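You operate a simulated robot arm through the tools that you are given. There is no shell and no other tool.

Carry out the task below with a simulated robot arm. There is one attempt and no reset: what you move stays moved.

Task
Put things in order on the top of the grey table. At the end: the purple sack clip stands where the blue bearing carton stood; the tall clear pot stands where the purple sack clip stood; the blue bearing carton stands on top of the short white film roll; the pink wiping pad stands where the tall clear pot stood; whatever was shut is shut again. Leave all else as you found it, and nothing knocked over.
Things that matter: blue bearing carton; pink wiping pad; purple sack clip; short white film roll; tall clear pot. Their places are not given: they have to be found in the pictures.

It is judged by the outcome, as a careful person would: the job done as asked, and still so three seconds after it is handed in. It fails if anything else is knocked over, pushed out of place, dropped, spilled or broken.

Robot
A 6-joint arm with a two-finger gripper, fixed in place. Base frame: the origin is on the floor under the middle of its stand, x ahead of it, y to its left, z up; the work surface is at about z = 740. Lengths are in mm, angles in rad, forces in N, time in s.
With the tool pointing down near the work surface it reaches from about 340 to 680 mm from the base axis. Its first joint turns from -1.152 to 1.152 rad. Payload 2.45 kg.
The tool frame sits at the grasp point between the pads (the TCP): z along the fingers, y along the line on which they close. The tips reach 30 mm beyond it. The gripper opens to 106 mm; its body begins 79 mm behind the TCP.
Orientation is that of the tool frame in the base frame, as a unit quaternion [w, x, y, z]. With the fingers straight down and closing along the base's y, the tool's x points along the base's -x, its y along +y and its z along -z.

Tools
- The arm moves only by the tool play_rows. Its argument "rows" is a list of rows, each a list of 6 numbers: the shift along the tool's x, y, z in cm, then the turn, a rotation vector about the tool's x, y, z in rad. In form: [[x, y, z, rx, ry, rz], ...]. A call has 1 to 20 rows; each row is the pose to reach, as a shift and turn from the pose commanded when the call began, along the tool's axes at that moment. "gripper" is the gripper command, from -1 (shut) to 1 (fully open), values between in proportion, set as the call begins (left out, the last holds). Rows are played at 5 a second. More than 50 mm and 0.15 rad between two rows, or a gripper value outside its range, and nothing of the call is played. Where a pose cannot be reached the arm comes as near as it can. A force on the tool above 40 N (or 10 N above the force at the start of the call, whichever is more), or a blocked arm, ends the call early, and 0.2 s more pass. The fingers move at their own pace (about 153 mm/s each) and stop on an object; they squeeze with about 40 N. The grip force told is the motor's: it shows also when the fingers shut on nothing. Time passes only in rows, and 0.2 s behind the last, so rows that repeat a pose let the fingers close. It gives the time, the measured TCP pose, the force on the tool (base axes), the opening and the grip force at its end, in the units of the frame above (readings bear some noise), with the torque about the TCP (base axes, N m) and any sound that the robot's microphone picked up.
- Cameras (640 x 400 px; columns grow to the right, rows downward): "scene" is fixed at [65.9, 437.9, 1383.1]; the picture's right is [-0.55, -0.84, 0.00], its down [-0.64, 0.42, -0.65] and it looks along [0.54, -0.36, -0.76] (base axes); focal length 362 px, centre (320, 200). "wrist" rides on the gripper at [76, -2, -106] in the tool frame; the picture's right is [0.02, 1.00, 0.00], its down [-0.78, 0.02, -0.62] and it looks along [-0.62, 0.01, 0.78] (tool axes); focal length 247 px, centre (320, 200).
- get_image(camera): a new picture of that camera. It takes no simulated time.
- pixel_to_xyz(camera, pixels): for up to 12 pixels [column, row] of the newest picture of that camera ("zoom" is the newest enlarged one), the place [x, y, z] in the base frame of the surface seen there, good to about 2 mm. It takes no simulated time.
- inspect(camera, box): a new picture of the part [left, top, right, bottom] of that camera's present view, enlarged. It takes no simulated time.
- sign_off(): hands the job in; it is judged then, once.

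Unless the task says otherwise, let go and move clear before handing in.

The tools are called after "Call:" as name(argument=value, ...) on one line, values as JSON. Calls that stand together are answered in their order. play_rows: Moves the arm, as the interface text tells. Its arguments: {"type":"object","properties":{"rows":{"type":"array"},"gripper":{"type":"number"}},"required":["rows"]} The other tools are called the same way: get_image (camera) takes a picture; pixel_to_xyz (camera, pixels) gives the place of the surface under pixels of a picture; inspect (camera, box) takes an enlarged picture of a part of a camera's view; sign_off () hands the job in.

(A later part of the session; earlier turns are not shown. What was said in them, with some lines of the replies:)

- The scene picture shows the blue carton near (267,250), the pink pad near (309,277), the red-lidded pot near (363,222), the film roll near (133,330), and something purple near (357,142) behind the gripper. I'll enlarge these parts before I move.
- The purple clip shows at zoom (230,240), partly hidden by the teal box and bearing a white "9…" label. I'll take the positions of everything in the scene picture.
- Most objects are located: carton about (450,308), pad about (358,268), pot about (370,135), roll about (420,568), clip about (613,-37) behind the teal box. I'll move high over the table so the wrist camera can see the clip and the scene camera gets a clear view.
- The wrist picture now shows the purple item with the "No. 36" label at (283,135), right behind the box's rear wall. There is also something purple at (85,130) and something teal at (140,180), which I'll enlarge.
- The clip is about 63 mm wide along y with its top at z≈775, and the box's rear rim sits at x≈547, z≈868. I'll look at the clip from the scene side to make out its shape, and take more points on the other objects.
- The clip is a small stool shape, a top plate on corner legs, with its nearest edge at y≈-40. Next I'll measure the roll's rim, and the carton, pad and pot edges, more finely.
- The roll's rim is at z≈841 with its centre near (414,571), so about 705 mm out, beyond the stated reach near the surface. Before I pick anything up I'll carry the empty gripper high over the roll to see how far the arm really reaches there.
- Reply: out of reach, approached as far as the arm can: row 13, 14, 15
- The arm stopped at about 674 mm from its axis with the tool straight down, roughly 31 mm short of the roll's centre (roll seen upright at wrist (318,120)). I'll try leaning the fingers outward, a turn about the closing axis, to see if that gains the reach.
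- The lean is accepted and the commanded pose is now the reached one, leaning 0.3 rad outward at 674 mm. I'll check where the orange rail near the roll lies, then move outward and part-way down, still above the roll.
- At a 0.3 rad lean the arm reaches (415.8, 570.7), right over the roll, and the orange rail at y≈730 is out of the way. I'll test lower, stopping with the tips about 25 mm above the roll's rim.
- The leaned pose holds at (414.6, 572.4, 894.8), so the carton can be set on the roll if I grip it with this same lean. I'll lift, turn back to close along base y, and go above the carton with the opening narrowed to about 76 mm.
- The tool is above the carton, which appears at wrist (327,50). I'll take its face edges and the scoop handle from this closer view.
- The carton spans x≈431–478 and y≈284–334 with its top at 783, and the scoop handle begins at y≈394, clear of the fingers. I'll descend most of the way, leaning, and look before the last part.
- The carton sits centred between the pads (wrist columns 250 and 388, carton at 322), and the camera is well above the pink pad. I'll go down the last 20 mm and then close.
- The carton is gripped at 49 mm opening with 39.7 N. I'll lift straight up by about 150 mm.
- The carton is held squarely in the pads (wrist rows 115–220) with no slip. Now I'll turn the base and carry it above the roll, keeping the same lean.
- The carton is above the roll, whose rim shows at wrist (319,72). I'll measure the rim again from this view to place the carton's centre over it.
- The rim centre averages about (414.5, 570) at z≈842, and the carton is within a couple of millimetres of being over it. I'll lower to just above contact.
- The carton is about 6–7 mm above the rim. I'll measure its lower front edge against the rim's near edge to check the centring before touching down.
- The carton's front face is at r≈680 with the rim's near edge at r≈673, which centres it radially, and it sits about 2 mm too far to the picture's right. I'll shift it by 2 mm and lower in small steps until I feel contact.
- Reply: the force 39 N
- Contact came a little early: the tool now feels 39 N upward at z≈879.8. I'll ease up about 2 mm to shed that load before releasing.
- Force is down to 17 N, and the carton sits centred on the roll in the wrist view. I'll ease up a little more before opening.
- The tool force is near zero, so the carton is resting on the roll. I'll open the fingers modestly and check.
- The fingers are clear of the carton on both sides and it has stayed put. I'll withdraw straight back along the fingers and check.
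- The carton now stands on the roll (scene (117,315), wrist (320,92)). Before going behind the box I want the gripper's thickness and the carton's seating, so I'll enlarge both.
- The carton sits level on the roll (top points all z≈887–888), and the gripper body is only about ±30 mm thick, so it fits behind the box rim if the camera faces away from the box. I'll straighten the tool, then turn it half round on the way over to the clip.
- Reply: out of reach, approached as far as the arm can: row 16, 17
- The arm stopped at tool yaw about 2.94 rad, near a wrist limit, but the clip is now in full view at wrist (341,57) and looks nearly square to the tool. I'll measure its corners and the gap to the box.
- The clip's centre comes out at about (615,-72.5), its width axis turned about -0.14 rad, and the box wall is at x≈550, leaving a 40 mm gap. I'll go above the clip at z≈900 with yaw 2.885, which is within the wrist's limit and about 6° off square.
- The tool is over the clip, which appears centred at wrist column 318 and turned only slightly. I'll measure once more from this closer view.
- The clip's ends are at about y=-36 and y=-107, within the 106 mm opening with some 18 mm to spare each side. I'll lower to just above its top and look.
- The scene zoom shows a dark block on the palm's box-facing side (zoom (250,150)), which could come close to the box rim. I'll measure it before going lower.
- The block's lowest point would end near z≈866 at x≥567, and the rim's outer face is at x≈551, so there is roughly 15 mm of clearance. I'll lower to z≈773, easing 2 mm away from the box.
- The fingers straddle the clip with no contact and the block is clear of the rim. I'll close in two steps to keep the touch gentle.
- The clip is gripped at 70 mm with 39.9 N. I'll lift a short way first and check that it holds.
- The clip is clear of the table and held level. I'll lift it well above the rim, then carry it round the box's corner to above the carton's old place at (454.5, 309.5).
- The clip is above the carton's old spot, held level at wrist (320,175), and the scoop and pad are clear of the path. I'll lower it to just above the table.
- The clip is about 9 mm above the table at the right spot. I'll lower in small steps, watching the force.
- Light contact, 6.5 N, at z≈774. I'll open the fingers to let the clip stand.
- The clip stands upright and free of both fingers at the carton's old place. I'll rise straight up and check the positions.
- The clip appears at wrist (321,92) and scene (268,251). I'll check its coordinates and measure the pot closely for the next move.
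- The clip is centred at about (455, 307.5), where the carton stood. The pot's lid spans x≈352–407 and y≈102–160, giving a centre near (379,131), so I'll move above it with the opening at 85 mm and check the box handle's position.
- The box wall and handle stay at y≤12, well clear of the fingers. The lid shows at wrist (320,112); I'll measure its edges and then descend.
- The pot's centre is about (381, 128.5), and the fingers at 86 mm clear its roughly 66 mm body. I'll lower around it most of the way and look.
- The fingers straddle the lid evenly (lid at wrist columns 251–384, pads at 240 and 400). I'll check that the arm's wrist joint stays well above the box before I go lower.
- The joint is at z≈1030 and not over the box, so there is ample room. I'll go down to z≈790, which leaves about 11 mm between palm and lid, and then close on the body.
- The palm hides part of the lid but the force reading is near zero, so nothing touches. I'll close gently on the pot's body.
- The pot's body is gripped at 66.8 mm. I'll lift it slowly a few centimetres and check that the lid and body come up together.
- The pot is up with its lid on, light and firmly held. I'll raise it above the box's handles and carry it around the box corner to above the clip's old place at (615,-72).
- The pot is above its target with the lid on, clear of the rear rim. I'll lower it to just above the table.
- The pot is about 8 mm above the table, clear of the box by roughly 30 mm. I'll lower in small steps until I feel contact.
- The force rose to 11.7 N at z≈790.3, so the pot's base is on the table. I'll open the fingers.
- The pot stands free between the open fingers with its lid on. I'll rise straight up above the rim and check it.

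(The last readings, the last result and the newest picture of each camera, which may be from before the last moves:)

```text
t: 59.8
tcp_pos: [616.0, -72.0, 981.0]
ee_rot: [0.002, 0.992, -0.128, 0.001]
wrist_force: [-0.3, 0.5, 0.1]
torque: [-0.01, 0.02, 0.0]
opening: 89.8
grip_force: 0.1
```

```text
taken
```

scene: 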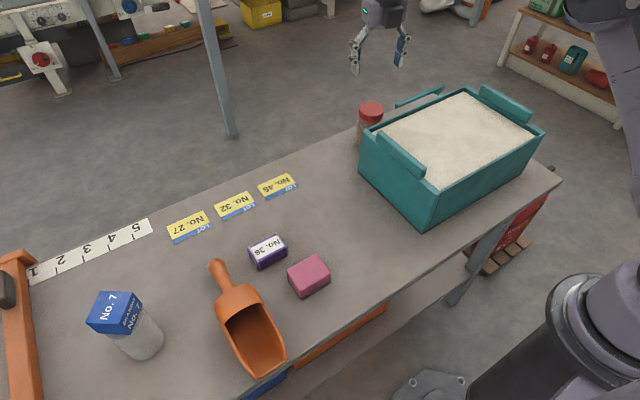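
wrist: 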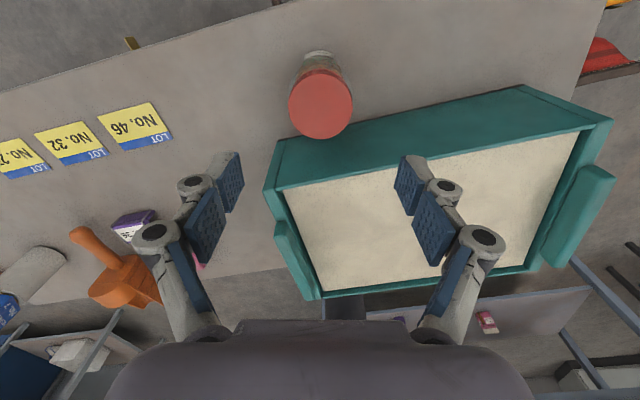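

The pot stands upright behind the box with its red lid on (wrist (320,103), scene (370,115)). I'll check its position, then move over to the pink pad at about (358,268).

Call:
pixel_to_xyz(camera="wrist", pixels=[[290, 103], [350, 101], [320, 73], [321, 135], [320, 103]])

Call:
play_rows(rows=[[-3.054, -2.394, 0, 0, 0, -0.0233], [-6.108, -4.788, 0, 0, 0, -0.0466], [-9.162, -7.182, 0, 0, 0, -0.07], [-12.216, -9.576, 0, 0, 0, -0.0932], [-15.27, -11.97, 0, 0, 0, -0.1165], [-18.324, -14.364, 0, 0, 0, -0.14], [-21.378, -16.758, 0, 0, 0, -0.163], [-24.432, -19.152, 0, 0, 0, -0.186], [-27.486, -21.546, 0, 0, 0, -0.21], [-30.54, -23.94, 0, 0, 0, -0.233], [-33.59, -26.33, 0, 0, 0, -0.256], [-33.59, -26.33, 2.0, 0, 0, -0.256], [-33.59, -26.33, 2.0, 0, 0, -0.256]], gripper=0.9)

Call:
get_image(camera="wrist")

Call:
get_image(camera="scene")

```text
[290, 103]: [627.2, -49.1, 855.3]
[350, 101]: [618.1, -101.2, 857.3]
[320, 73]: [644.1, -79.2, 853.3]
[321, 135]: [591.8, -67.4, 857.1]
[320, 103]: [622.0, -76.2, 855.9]
```

```text
t: 62.6
tcp_pos: [356.5, 267.7, 958.4]
ee_rot: [0.002, 1.0, 0.001, 0.001]
wrist_force: [-0.4, 0.5, 0.0]
torque: [0.04, 0.0, 0.02]
opening: 100.9
grip_force: 0.0
```

```text
taken
```

wrist: 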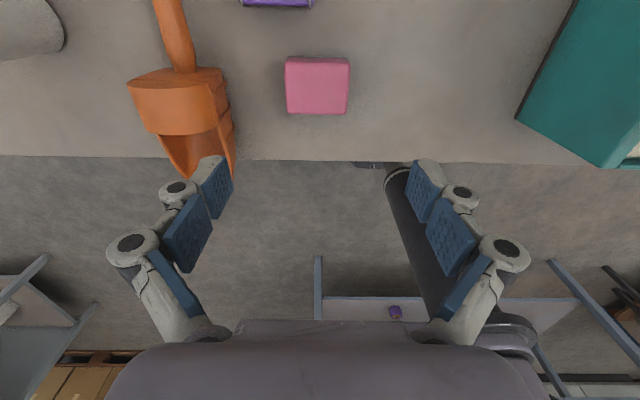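

```text
taken
```

scene: 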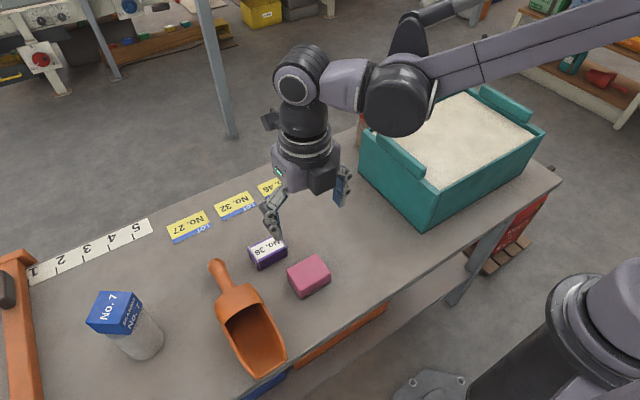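

The pot is within about 5 mm of the clip's old centre. The pink pad shows at wrist (317,86); I'll measure its edges before descending.

Call:
inspect(camera="wrist", box=[240, 20, 400, 140])

Call:
pixel_to_xyz(camera="wrist", pixels=[[289, 75], [346, 75], [289, 110], [345, 110], [317, 63], [317, 112], [317, 88], [220, 90], [232, 150], [285, 108], [350, 100], [250, 3]])

```text
3.33 times, centred on (320, 80) of wrist
```

zoom: 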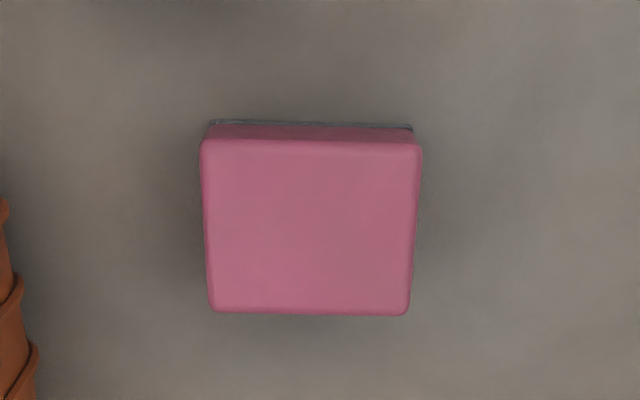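

```text
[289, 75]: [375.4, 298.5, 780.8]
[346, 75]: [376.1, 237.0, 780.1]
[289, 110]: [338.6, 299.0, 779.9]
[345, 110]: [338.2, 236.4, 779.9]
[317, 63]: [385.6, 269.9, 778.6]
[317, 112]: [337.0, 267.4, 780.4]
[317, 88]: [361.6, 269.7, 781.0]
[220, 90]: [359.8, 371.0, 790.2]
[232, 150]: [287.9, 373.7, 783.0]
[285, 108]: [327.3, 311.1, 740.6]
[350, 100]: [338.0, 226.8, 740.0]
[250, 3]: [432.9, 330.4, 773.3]
```

The pad spans x≈335–384 and y≈234–302, and the scoop's edge is at y≈371, about 26 mm from the finger if I narrow the opening to 88 mm. I'll descend to just above the pad and look.

Call:
play_rows(rows=[[0.2, 0, 0, 0, 0, 0], [0.2, 0, 4, 0, 0, 0], [0.2, 0, 8, 0, 0, 0], [0.2, 0, 12, 0, 0, 0], [0.2, 0, 14.5, 0, 0, 0], [0.2, 0, 14.5, 0, 0, 0]], gripper=0.68)

Call:
get_image(camera="wrist")

Call:
inspect(camera="scene", box=[220, 200, 380, 320])

```text
t: 64.0
tcp_pos: [359.6, 266.3, 812.0]
ee_rot: [0.002, 1.0, 0.001, 0.001]
wrist_force: [0.2, 1.4, 0.4]
torque: [0.02, 0.02, 0.01]
opening: 88.9
grip_force: 0.1
```

```text
taken
```

wrist: 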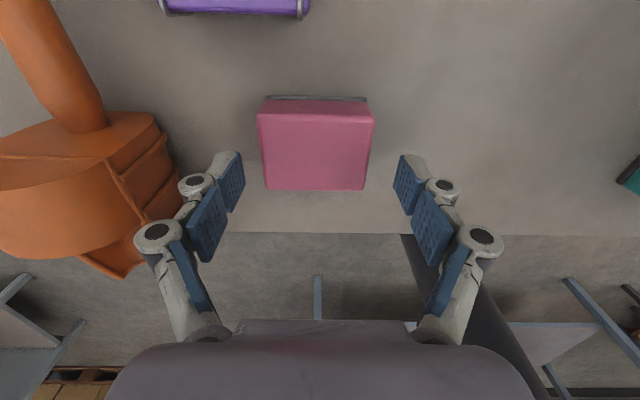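

```text
3.33 times, centred on (300, 260) of scene
```

zoom: 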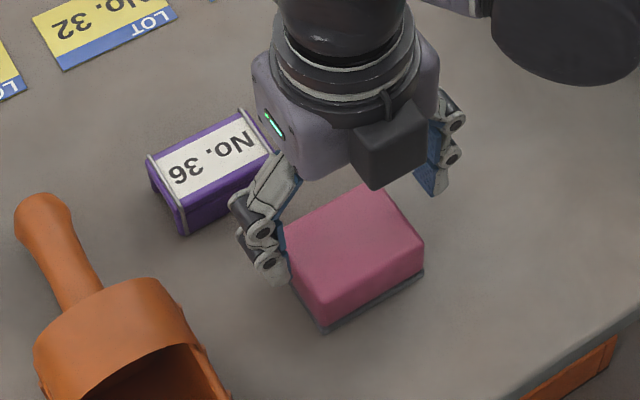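

The pad is centred between the fingers and the scoop is well outside them. I'll go down to z≈778, so the tips stay above the pad's dark base, and close.

Call:
play_rows(rows=[[0, 0, 1.2, 0, 0, 0], [0, 0, 2.4, 0, 0, 0], [0, 0, 3.4, 0, 0, 0], [0, 0, 3.4, 0, 0, 0]])

Call:
play_rows(rows=[[0, 0, 0, 0, 0, 0], [0, 0, 0, 0, 0, 0]], gripper=0.45)

Call:
play_rows(rows=[[0, 0, 0, 0, 0, 0], [0, 0, 0, 0, 0, 0], [0, 0, 0, 0, 0, 0]], gripper=-1)

Call:
get_image(camera="wrist")

```text
t: 65.0
tcp_pos: [360.4, 266.7, 779.4]
ee_rot: [0.001, 1.0, 0.0, 0.001]
wrist_force: [-0.3, 0.2, -0.2]
torque: [-0.01, 0.0, 0.04]
opening: 89.1
grip_force: 0.0
```

```text
t: 65.6
tcp_pos: [360.1, 268.2, 778.2]
ee_rot: [0.001, 1.0, 0.0, 0.001]
wrist_force: [0.2, 0.3, 0.6]
torque: [0.0, 0.01, 0.01]
opening: 77.0
grip_force: 0.1
```

```text
t: 66.4
tcp_pos: [359.9, 267.9, 779.0]
ee_rot: [0.001, 1.0, 0.0, 0.001]
wrist_force: [0.2, 1.8, 7.2]
torque: [0.2, 0.03, 0.0]
opening: 68.7
grip_force: 40.2
```

```text
taken
```

wrist: 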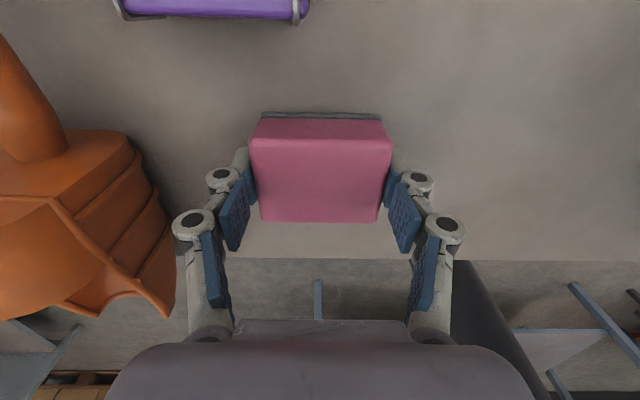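

The pad is gripped at 68.7 mm. I'll lift it and carry it to above the pot's old place at (381, 128.5).

Call:
play_rows(rows=[[0, 0, -1, 0, 0, 0], [0, 0, -3.5, 0, 0, 0], [0, 0, -7, 0, 0, 0], [0, 0, -10.5, 0, 0, 0], [0, 0, -12, 0, 0, 0], [0.54, 3.49, -12, 0, 0, 0], [1.08, 6.98, -12, 0, 0, 0], [1.61, 10.46, -12, 0, 0, 0], [2.15, 13.95, -12, 0, 0, 0], [2.15, 13.95, -12, 0, 0, 0]])

Call:
get_image(camera="wrist")

Call:
get_image(camera="scene")

```text
t: 68.6
tcp_pos: [382.8, 128.4, 898.5]
ee_rot: [0.002, 1.0, 0.0, 0.001]
wrist_force: [0.5, 0.1, -0.2]
torque: [0.02, 0.02, 0.06]
opening: 68.9
grip_force: 39.3
```

```text
taken
```

wrist: 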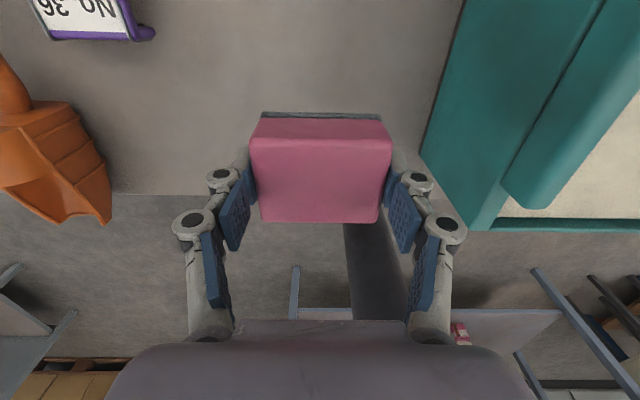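

```text
taken
```

scene: 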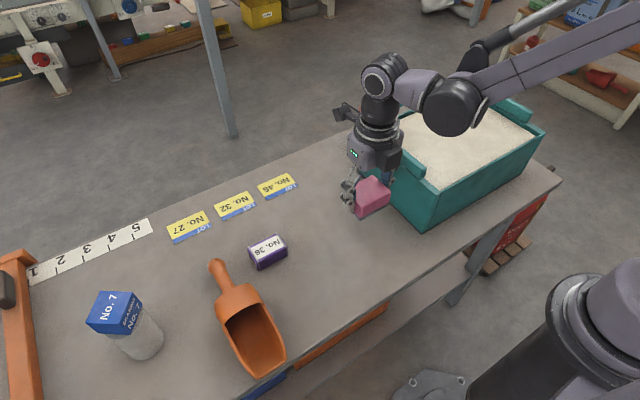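

The pad, with its dark base, is above the pot's old place. I'll lower it to just above the table.

Call:
play_rows(rows=[[-0.08, 0, 4, 0, 0, 0], [-0.08, 0, 7.5, 0, 0, 0], [-0.08, 0, 10, 0, 0, 0], [-0.08, 0, 11.2, 0, 0, 0], [-0.08, 0, 11.2, 0, 0, 0]])

Call:
play_rows(rows=[[0, 0, 0.3, 0, 0, 0], [0, 0, 0.55, 0, 0, 0], [0, 0, 0.65, 0, 0, 0], [0, 0, 0.65, 0, 0, 0]])

Call:
inspect(camera="scene", box=[290, 140, 450, 260])

```text
t: 69.8
tcp_pos: [380.4, 129.3, 787.6]
ee_rot: [0.001, 1.0, 0.0, 0.001]
wrist_force: [0.3, 0.1, -1.5]
torque: [0.01, 0.01, 0.02]
opening: 68.9
grip_force: 39.6
```

```text
t: 70.8
tcp_pos: [381.5, 127.2, 780.3]
ee_rot: [0.001, 1.0, -0.001, 0.002]
wrist_force: [0.7, 0.0, -1.1]
torque: [-0.04, 0.0, 0.02]
opening: 69.0
grip_force: 39.8
```

```text
3.33 times, centred on (370, 200) of scene
```

zoom: 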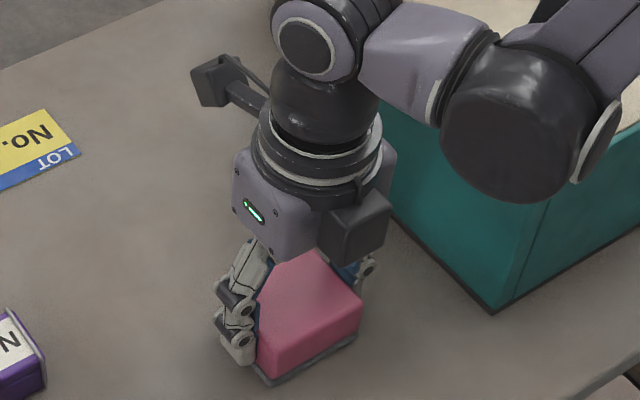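

No contact yet at z≈780.3 (force -1.1 N), and the pad is about a millimetre above the table. I'll lower in half-millimetre steps.

Call:
play_rows(rows=[[0, 0, 0.06, 0, 0, 0], [0, 0, 0.12, 0, 0, 0], [0, 0, 0.12, 0, 0, 0]])

```text
t: 71.6
tcp_pos: [379.0, 127.6, 780.5]
ee_rot: [0.002, 1.0, 0.001, 0.001]
wrist_force: [0.3, 0.2, 0.2]
torque: [-0.03, 0.04, 0.0]
opening: 69.0
grip_force: 39.9
```

Call:
play_rows(rows=[[0, 0, 0.05, 0, 0, 0], [0, 0, 0.1, 0, 0, 0], [0, 0, 0.1, 0, 0, 0]])

```text
t: 72.4
tcp_pos: [380.0, 128.2, 779.4]
ee_rot: [0.001, 1.0, 0.001, 0.001]
wrist_force: [2.0, -0.4, 12.0]
torque: [0.3, -0.04, 0.0]
opening: 69.1
grip_force: 40.2
```

The force rose to 12 N at z≈779.4, so the pad is resting on the table. I'll open the fingers and look.

Call:
play_rows(rows=[[0, 0, 0, 0, 0, 0], [0, 0, 0, 0, 0, 0], [0, 0, 0, 0, 0, 0]], gripper=0.7)

Call:
get_image(camera="wrist")

Call:
inspect(camera="scene", box=[290, 140, 450, 260])

```text
t: 73.2
tcp_pos: [379.8, 126.8, 778.9]
ee_rot: [0.001, 1.0, 0.0, 0.001]
wrist_force: [-0.4, 0.3, 0.2]
torque: [0.0, -0.04, 0.02]
opening: 90.2
grip_force: 0.0
```

```text
taken
```

wrist: 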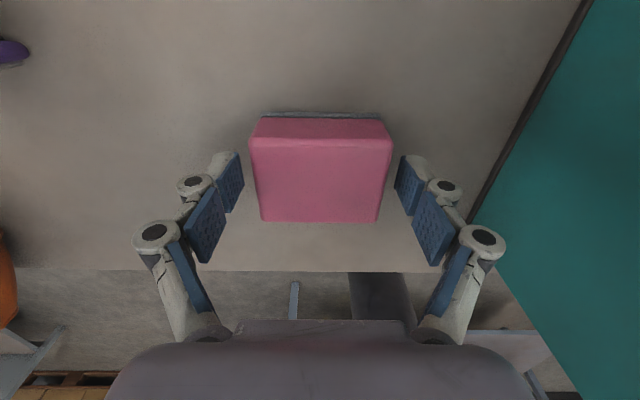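

```text
3.33 times, centred on (370, 200) of scene
```

zoom: 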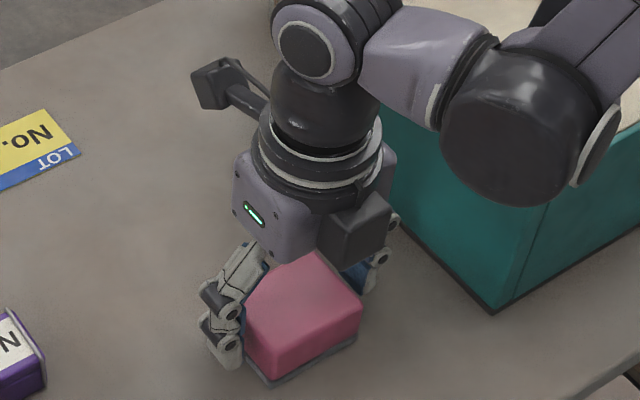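

The pad stands free between the fingers. I'll rise straight up well clear and take a full look at the table.

Call:
play_rows(rows=[[0, 0, -1.5, 0, 0, 0], [0, 0, -4, 0, 0, 0], [0, 0, -8, 0, 0, 0], [0, 0, -12, 0, 0, 0], [0, 0, -16, 0, 0, 0], [0, 0, -20, 0, 0, 0], [0, 0, -24, 0, 0, 0], [0, 0, -28, 0, 0, 0], [0, 0, -28, 0, 0, 0]])

Call:
get_image(camera="wrist")

Call:
get_image(camera="scene")

```text
t: 75.2
tcp_pos: [379.5, 128.7, 1059.6]
ee_rot: [0.001, 1.0, -0.001, 0.001]
wrist_force: [-0.4, 0.7, -0.1]
torque: [0.03, 0.0, 0.02]
opening: 90.2
grip_force: 0.2
```

```text
taken
```

wrist: 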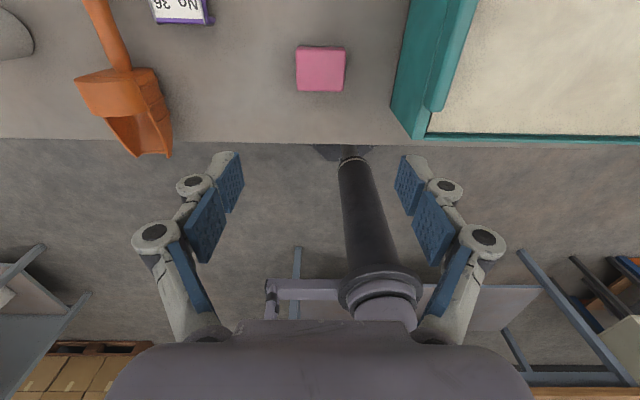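

```text
taken
```

scene: 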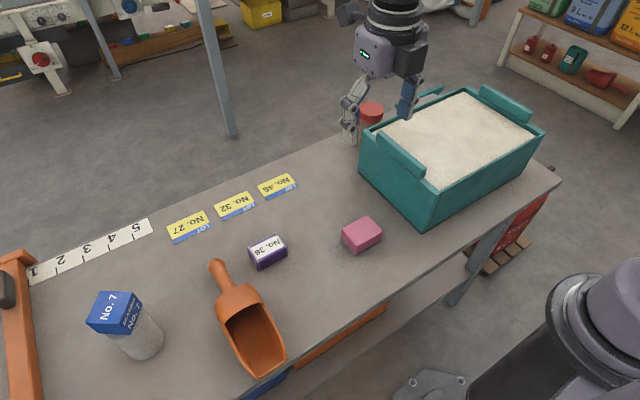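

All four pieces look in place: carton on the roll (117,315), clip (268,251), pad (362,235), pot (370,115). I'll verify their coordinates and zoom in on each before handing in.

Call:
pixel_to_xyz(camera="wrist", pixels=[[298, 55], [343, 55], [299, 88], [342, 88], [320, 70]])

Call:
inspect(camera="scene", box=[320, 80, 440, 160])

Call:
pixel_to_xyz(camera="zoom", pixels=[[240, 120], [290, 120], [265, 105], [265, 140], [265, 155], [230, 220]])

Call:
inspect(camera="scene", box=[60, 220, 300, 370])

Call:
pixel_to_xyz(camera="scene", pixels=[[105, 312], [120, 298], [137, 310], [130, 340], [145, 345], [268, 246], [362, 230]])

```text
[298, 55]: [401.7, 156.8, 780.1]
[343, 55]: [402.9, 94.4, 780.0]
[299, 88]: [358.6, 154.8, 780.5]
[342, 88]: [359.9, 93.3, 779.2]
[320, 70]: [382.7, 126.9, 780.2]
```

```text
5.00 times, centred on (380, 120) of scene
```

zoom: 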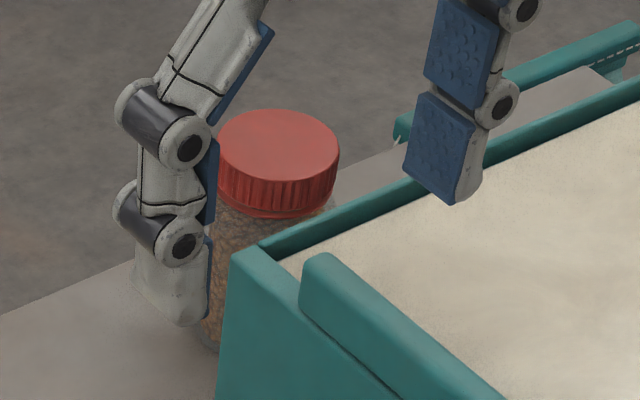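

```text
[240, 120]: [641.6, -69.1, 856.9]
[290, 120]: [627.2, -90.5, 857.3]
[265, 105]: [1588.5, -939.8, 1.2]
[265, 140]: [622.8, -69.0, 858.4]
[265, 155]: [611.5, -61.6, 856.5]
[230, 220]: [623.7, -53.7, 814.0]
```

```text
2.67 times, centred on (180, 295) of scene
```

zoom: 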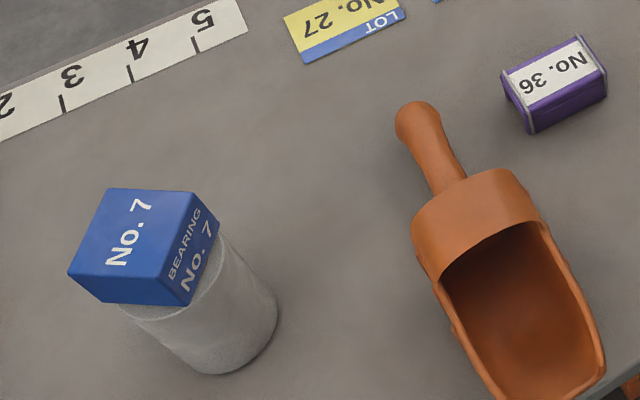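

```text
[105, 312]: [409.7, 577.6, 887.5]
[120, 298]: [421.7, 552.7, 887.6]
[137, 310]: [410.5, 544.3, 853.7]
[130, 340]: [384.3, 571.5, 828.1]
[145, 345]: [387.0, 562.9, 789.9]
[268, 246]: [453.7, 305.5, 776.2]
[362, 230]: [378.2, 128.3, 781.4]
```

Everything checks out: the pad is centred at about (381,125), the pot at about (617,-72) with its lid on, the clip at (455,307), and the carton lies level on the unmoved roll. The gripper is open and well clear, so I'm handing the job in.

Call:
sign_off()

```text
The job is handed in.
```

I've handed the job in. In the last pictures everything was in place and standing upright:

| Item | Where it stands now | How close |
|---|---|---|
| Blue bearing carton | On top of the short white film roll | Level and centred; the roll hasn't moved |
| Purple sack clip | Where the carton stood | Within about 2 mm |
| Tall clear pot | Where the clip stood, behind the teal box | Within about 5 mm, lid still on |
| Pink wiping pad | Where the pot stood | Within about 4 mm |

- **Pressure on the roll:** the carton touched the roll slightly earlier than I expected. It pressed down with about 39 N for a moment before I eased off and let go. I saw no harm to either.
- **Everything else:** the arm didn't touch the scoop, the teal box, the labels or the orange rail. The pot's lid was the only closed thing I found, and I never opened it.
- **Arm:** the gripper is open and well above the table.
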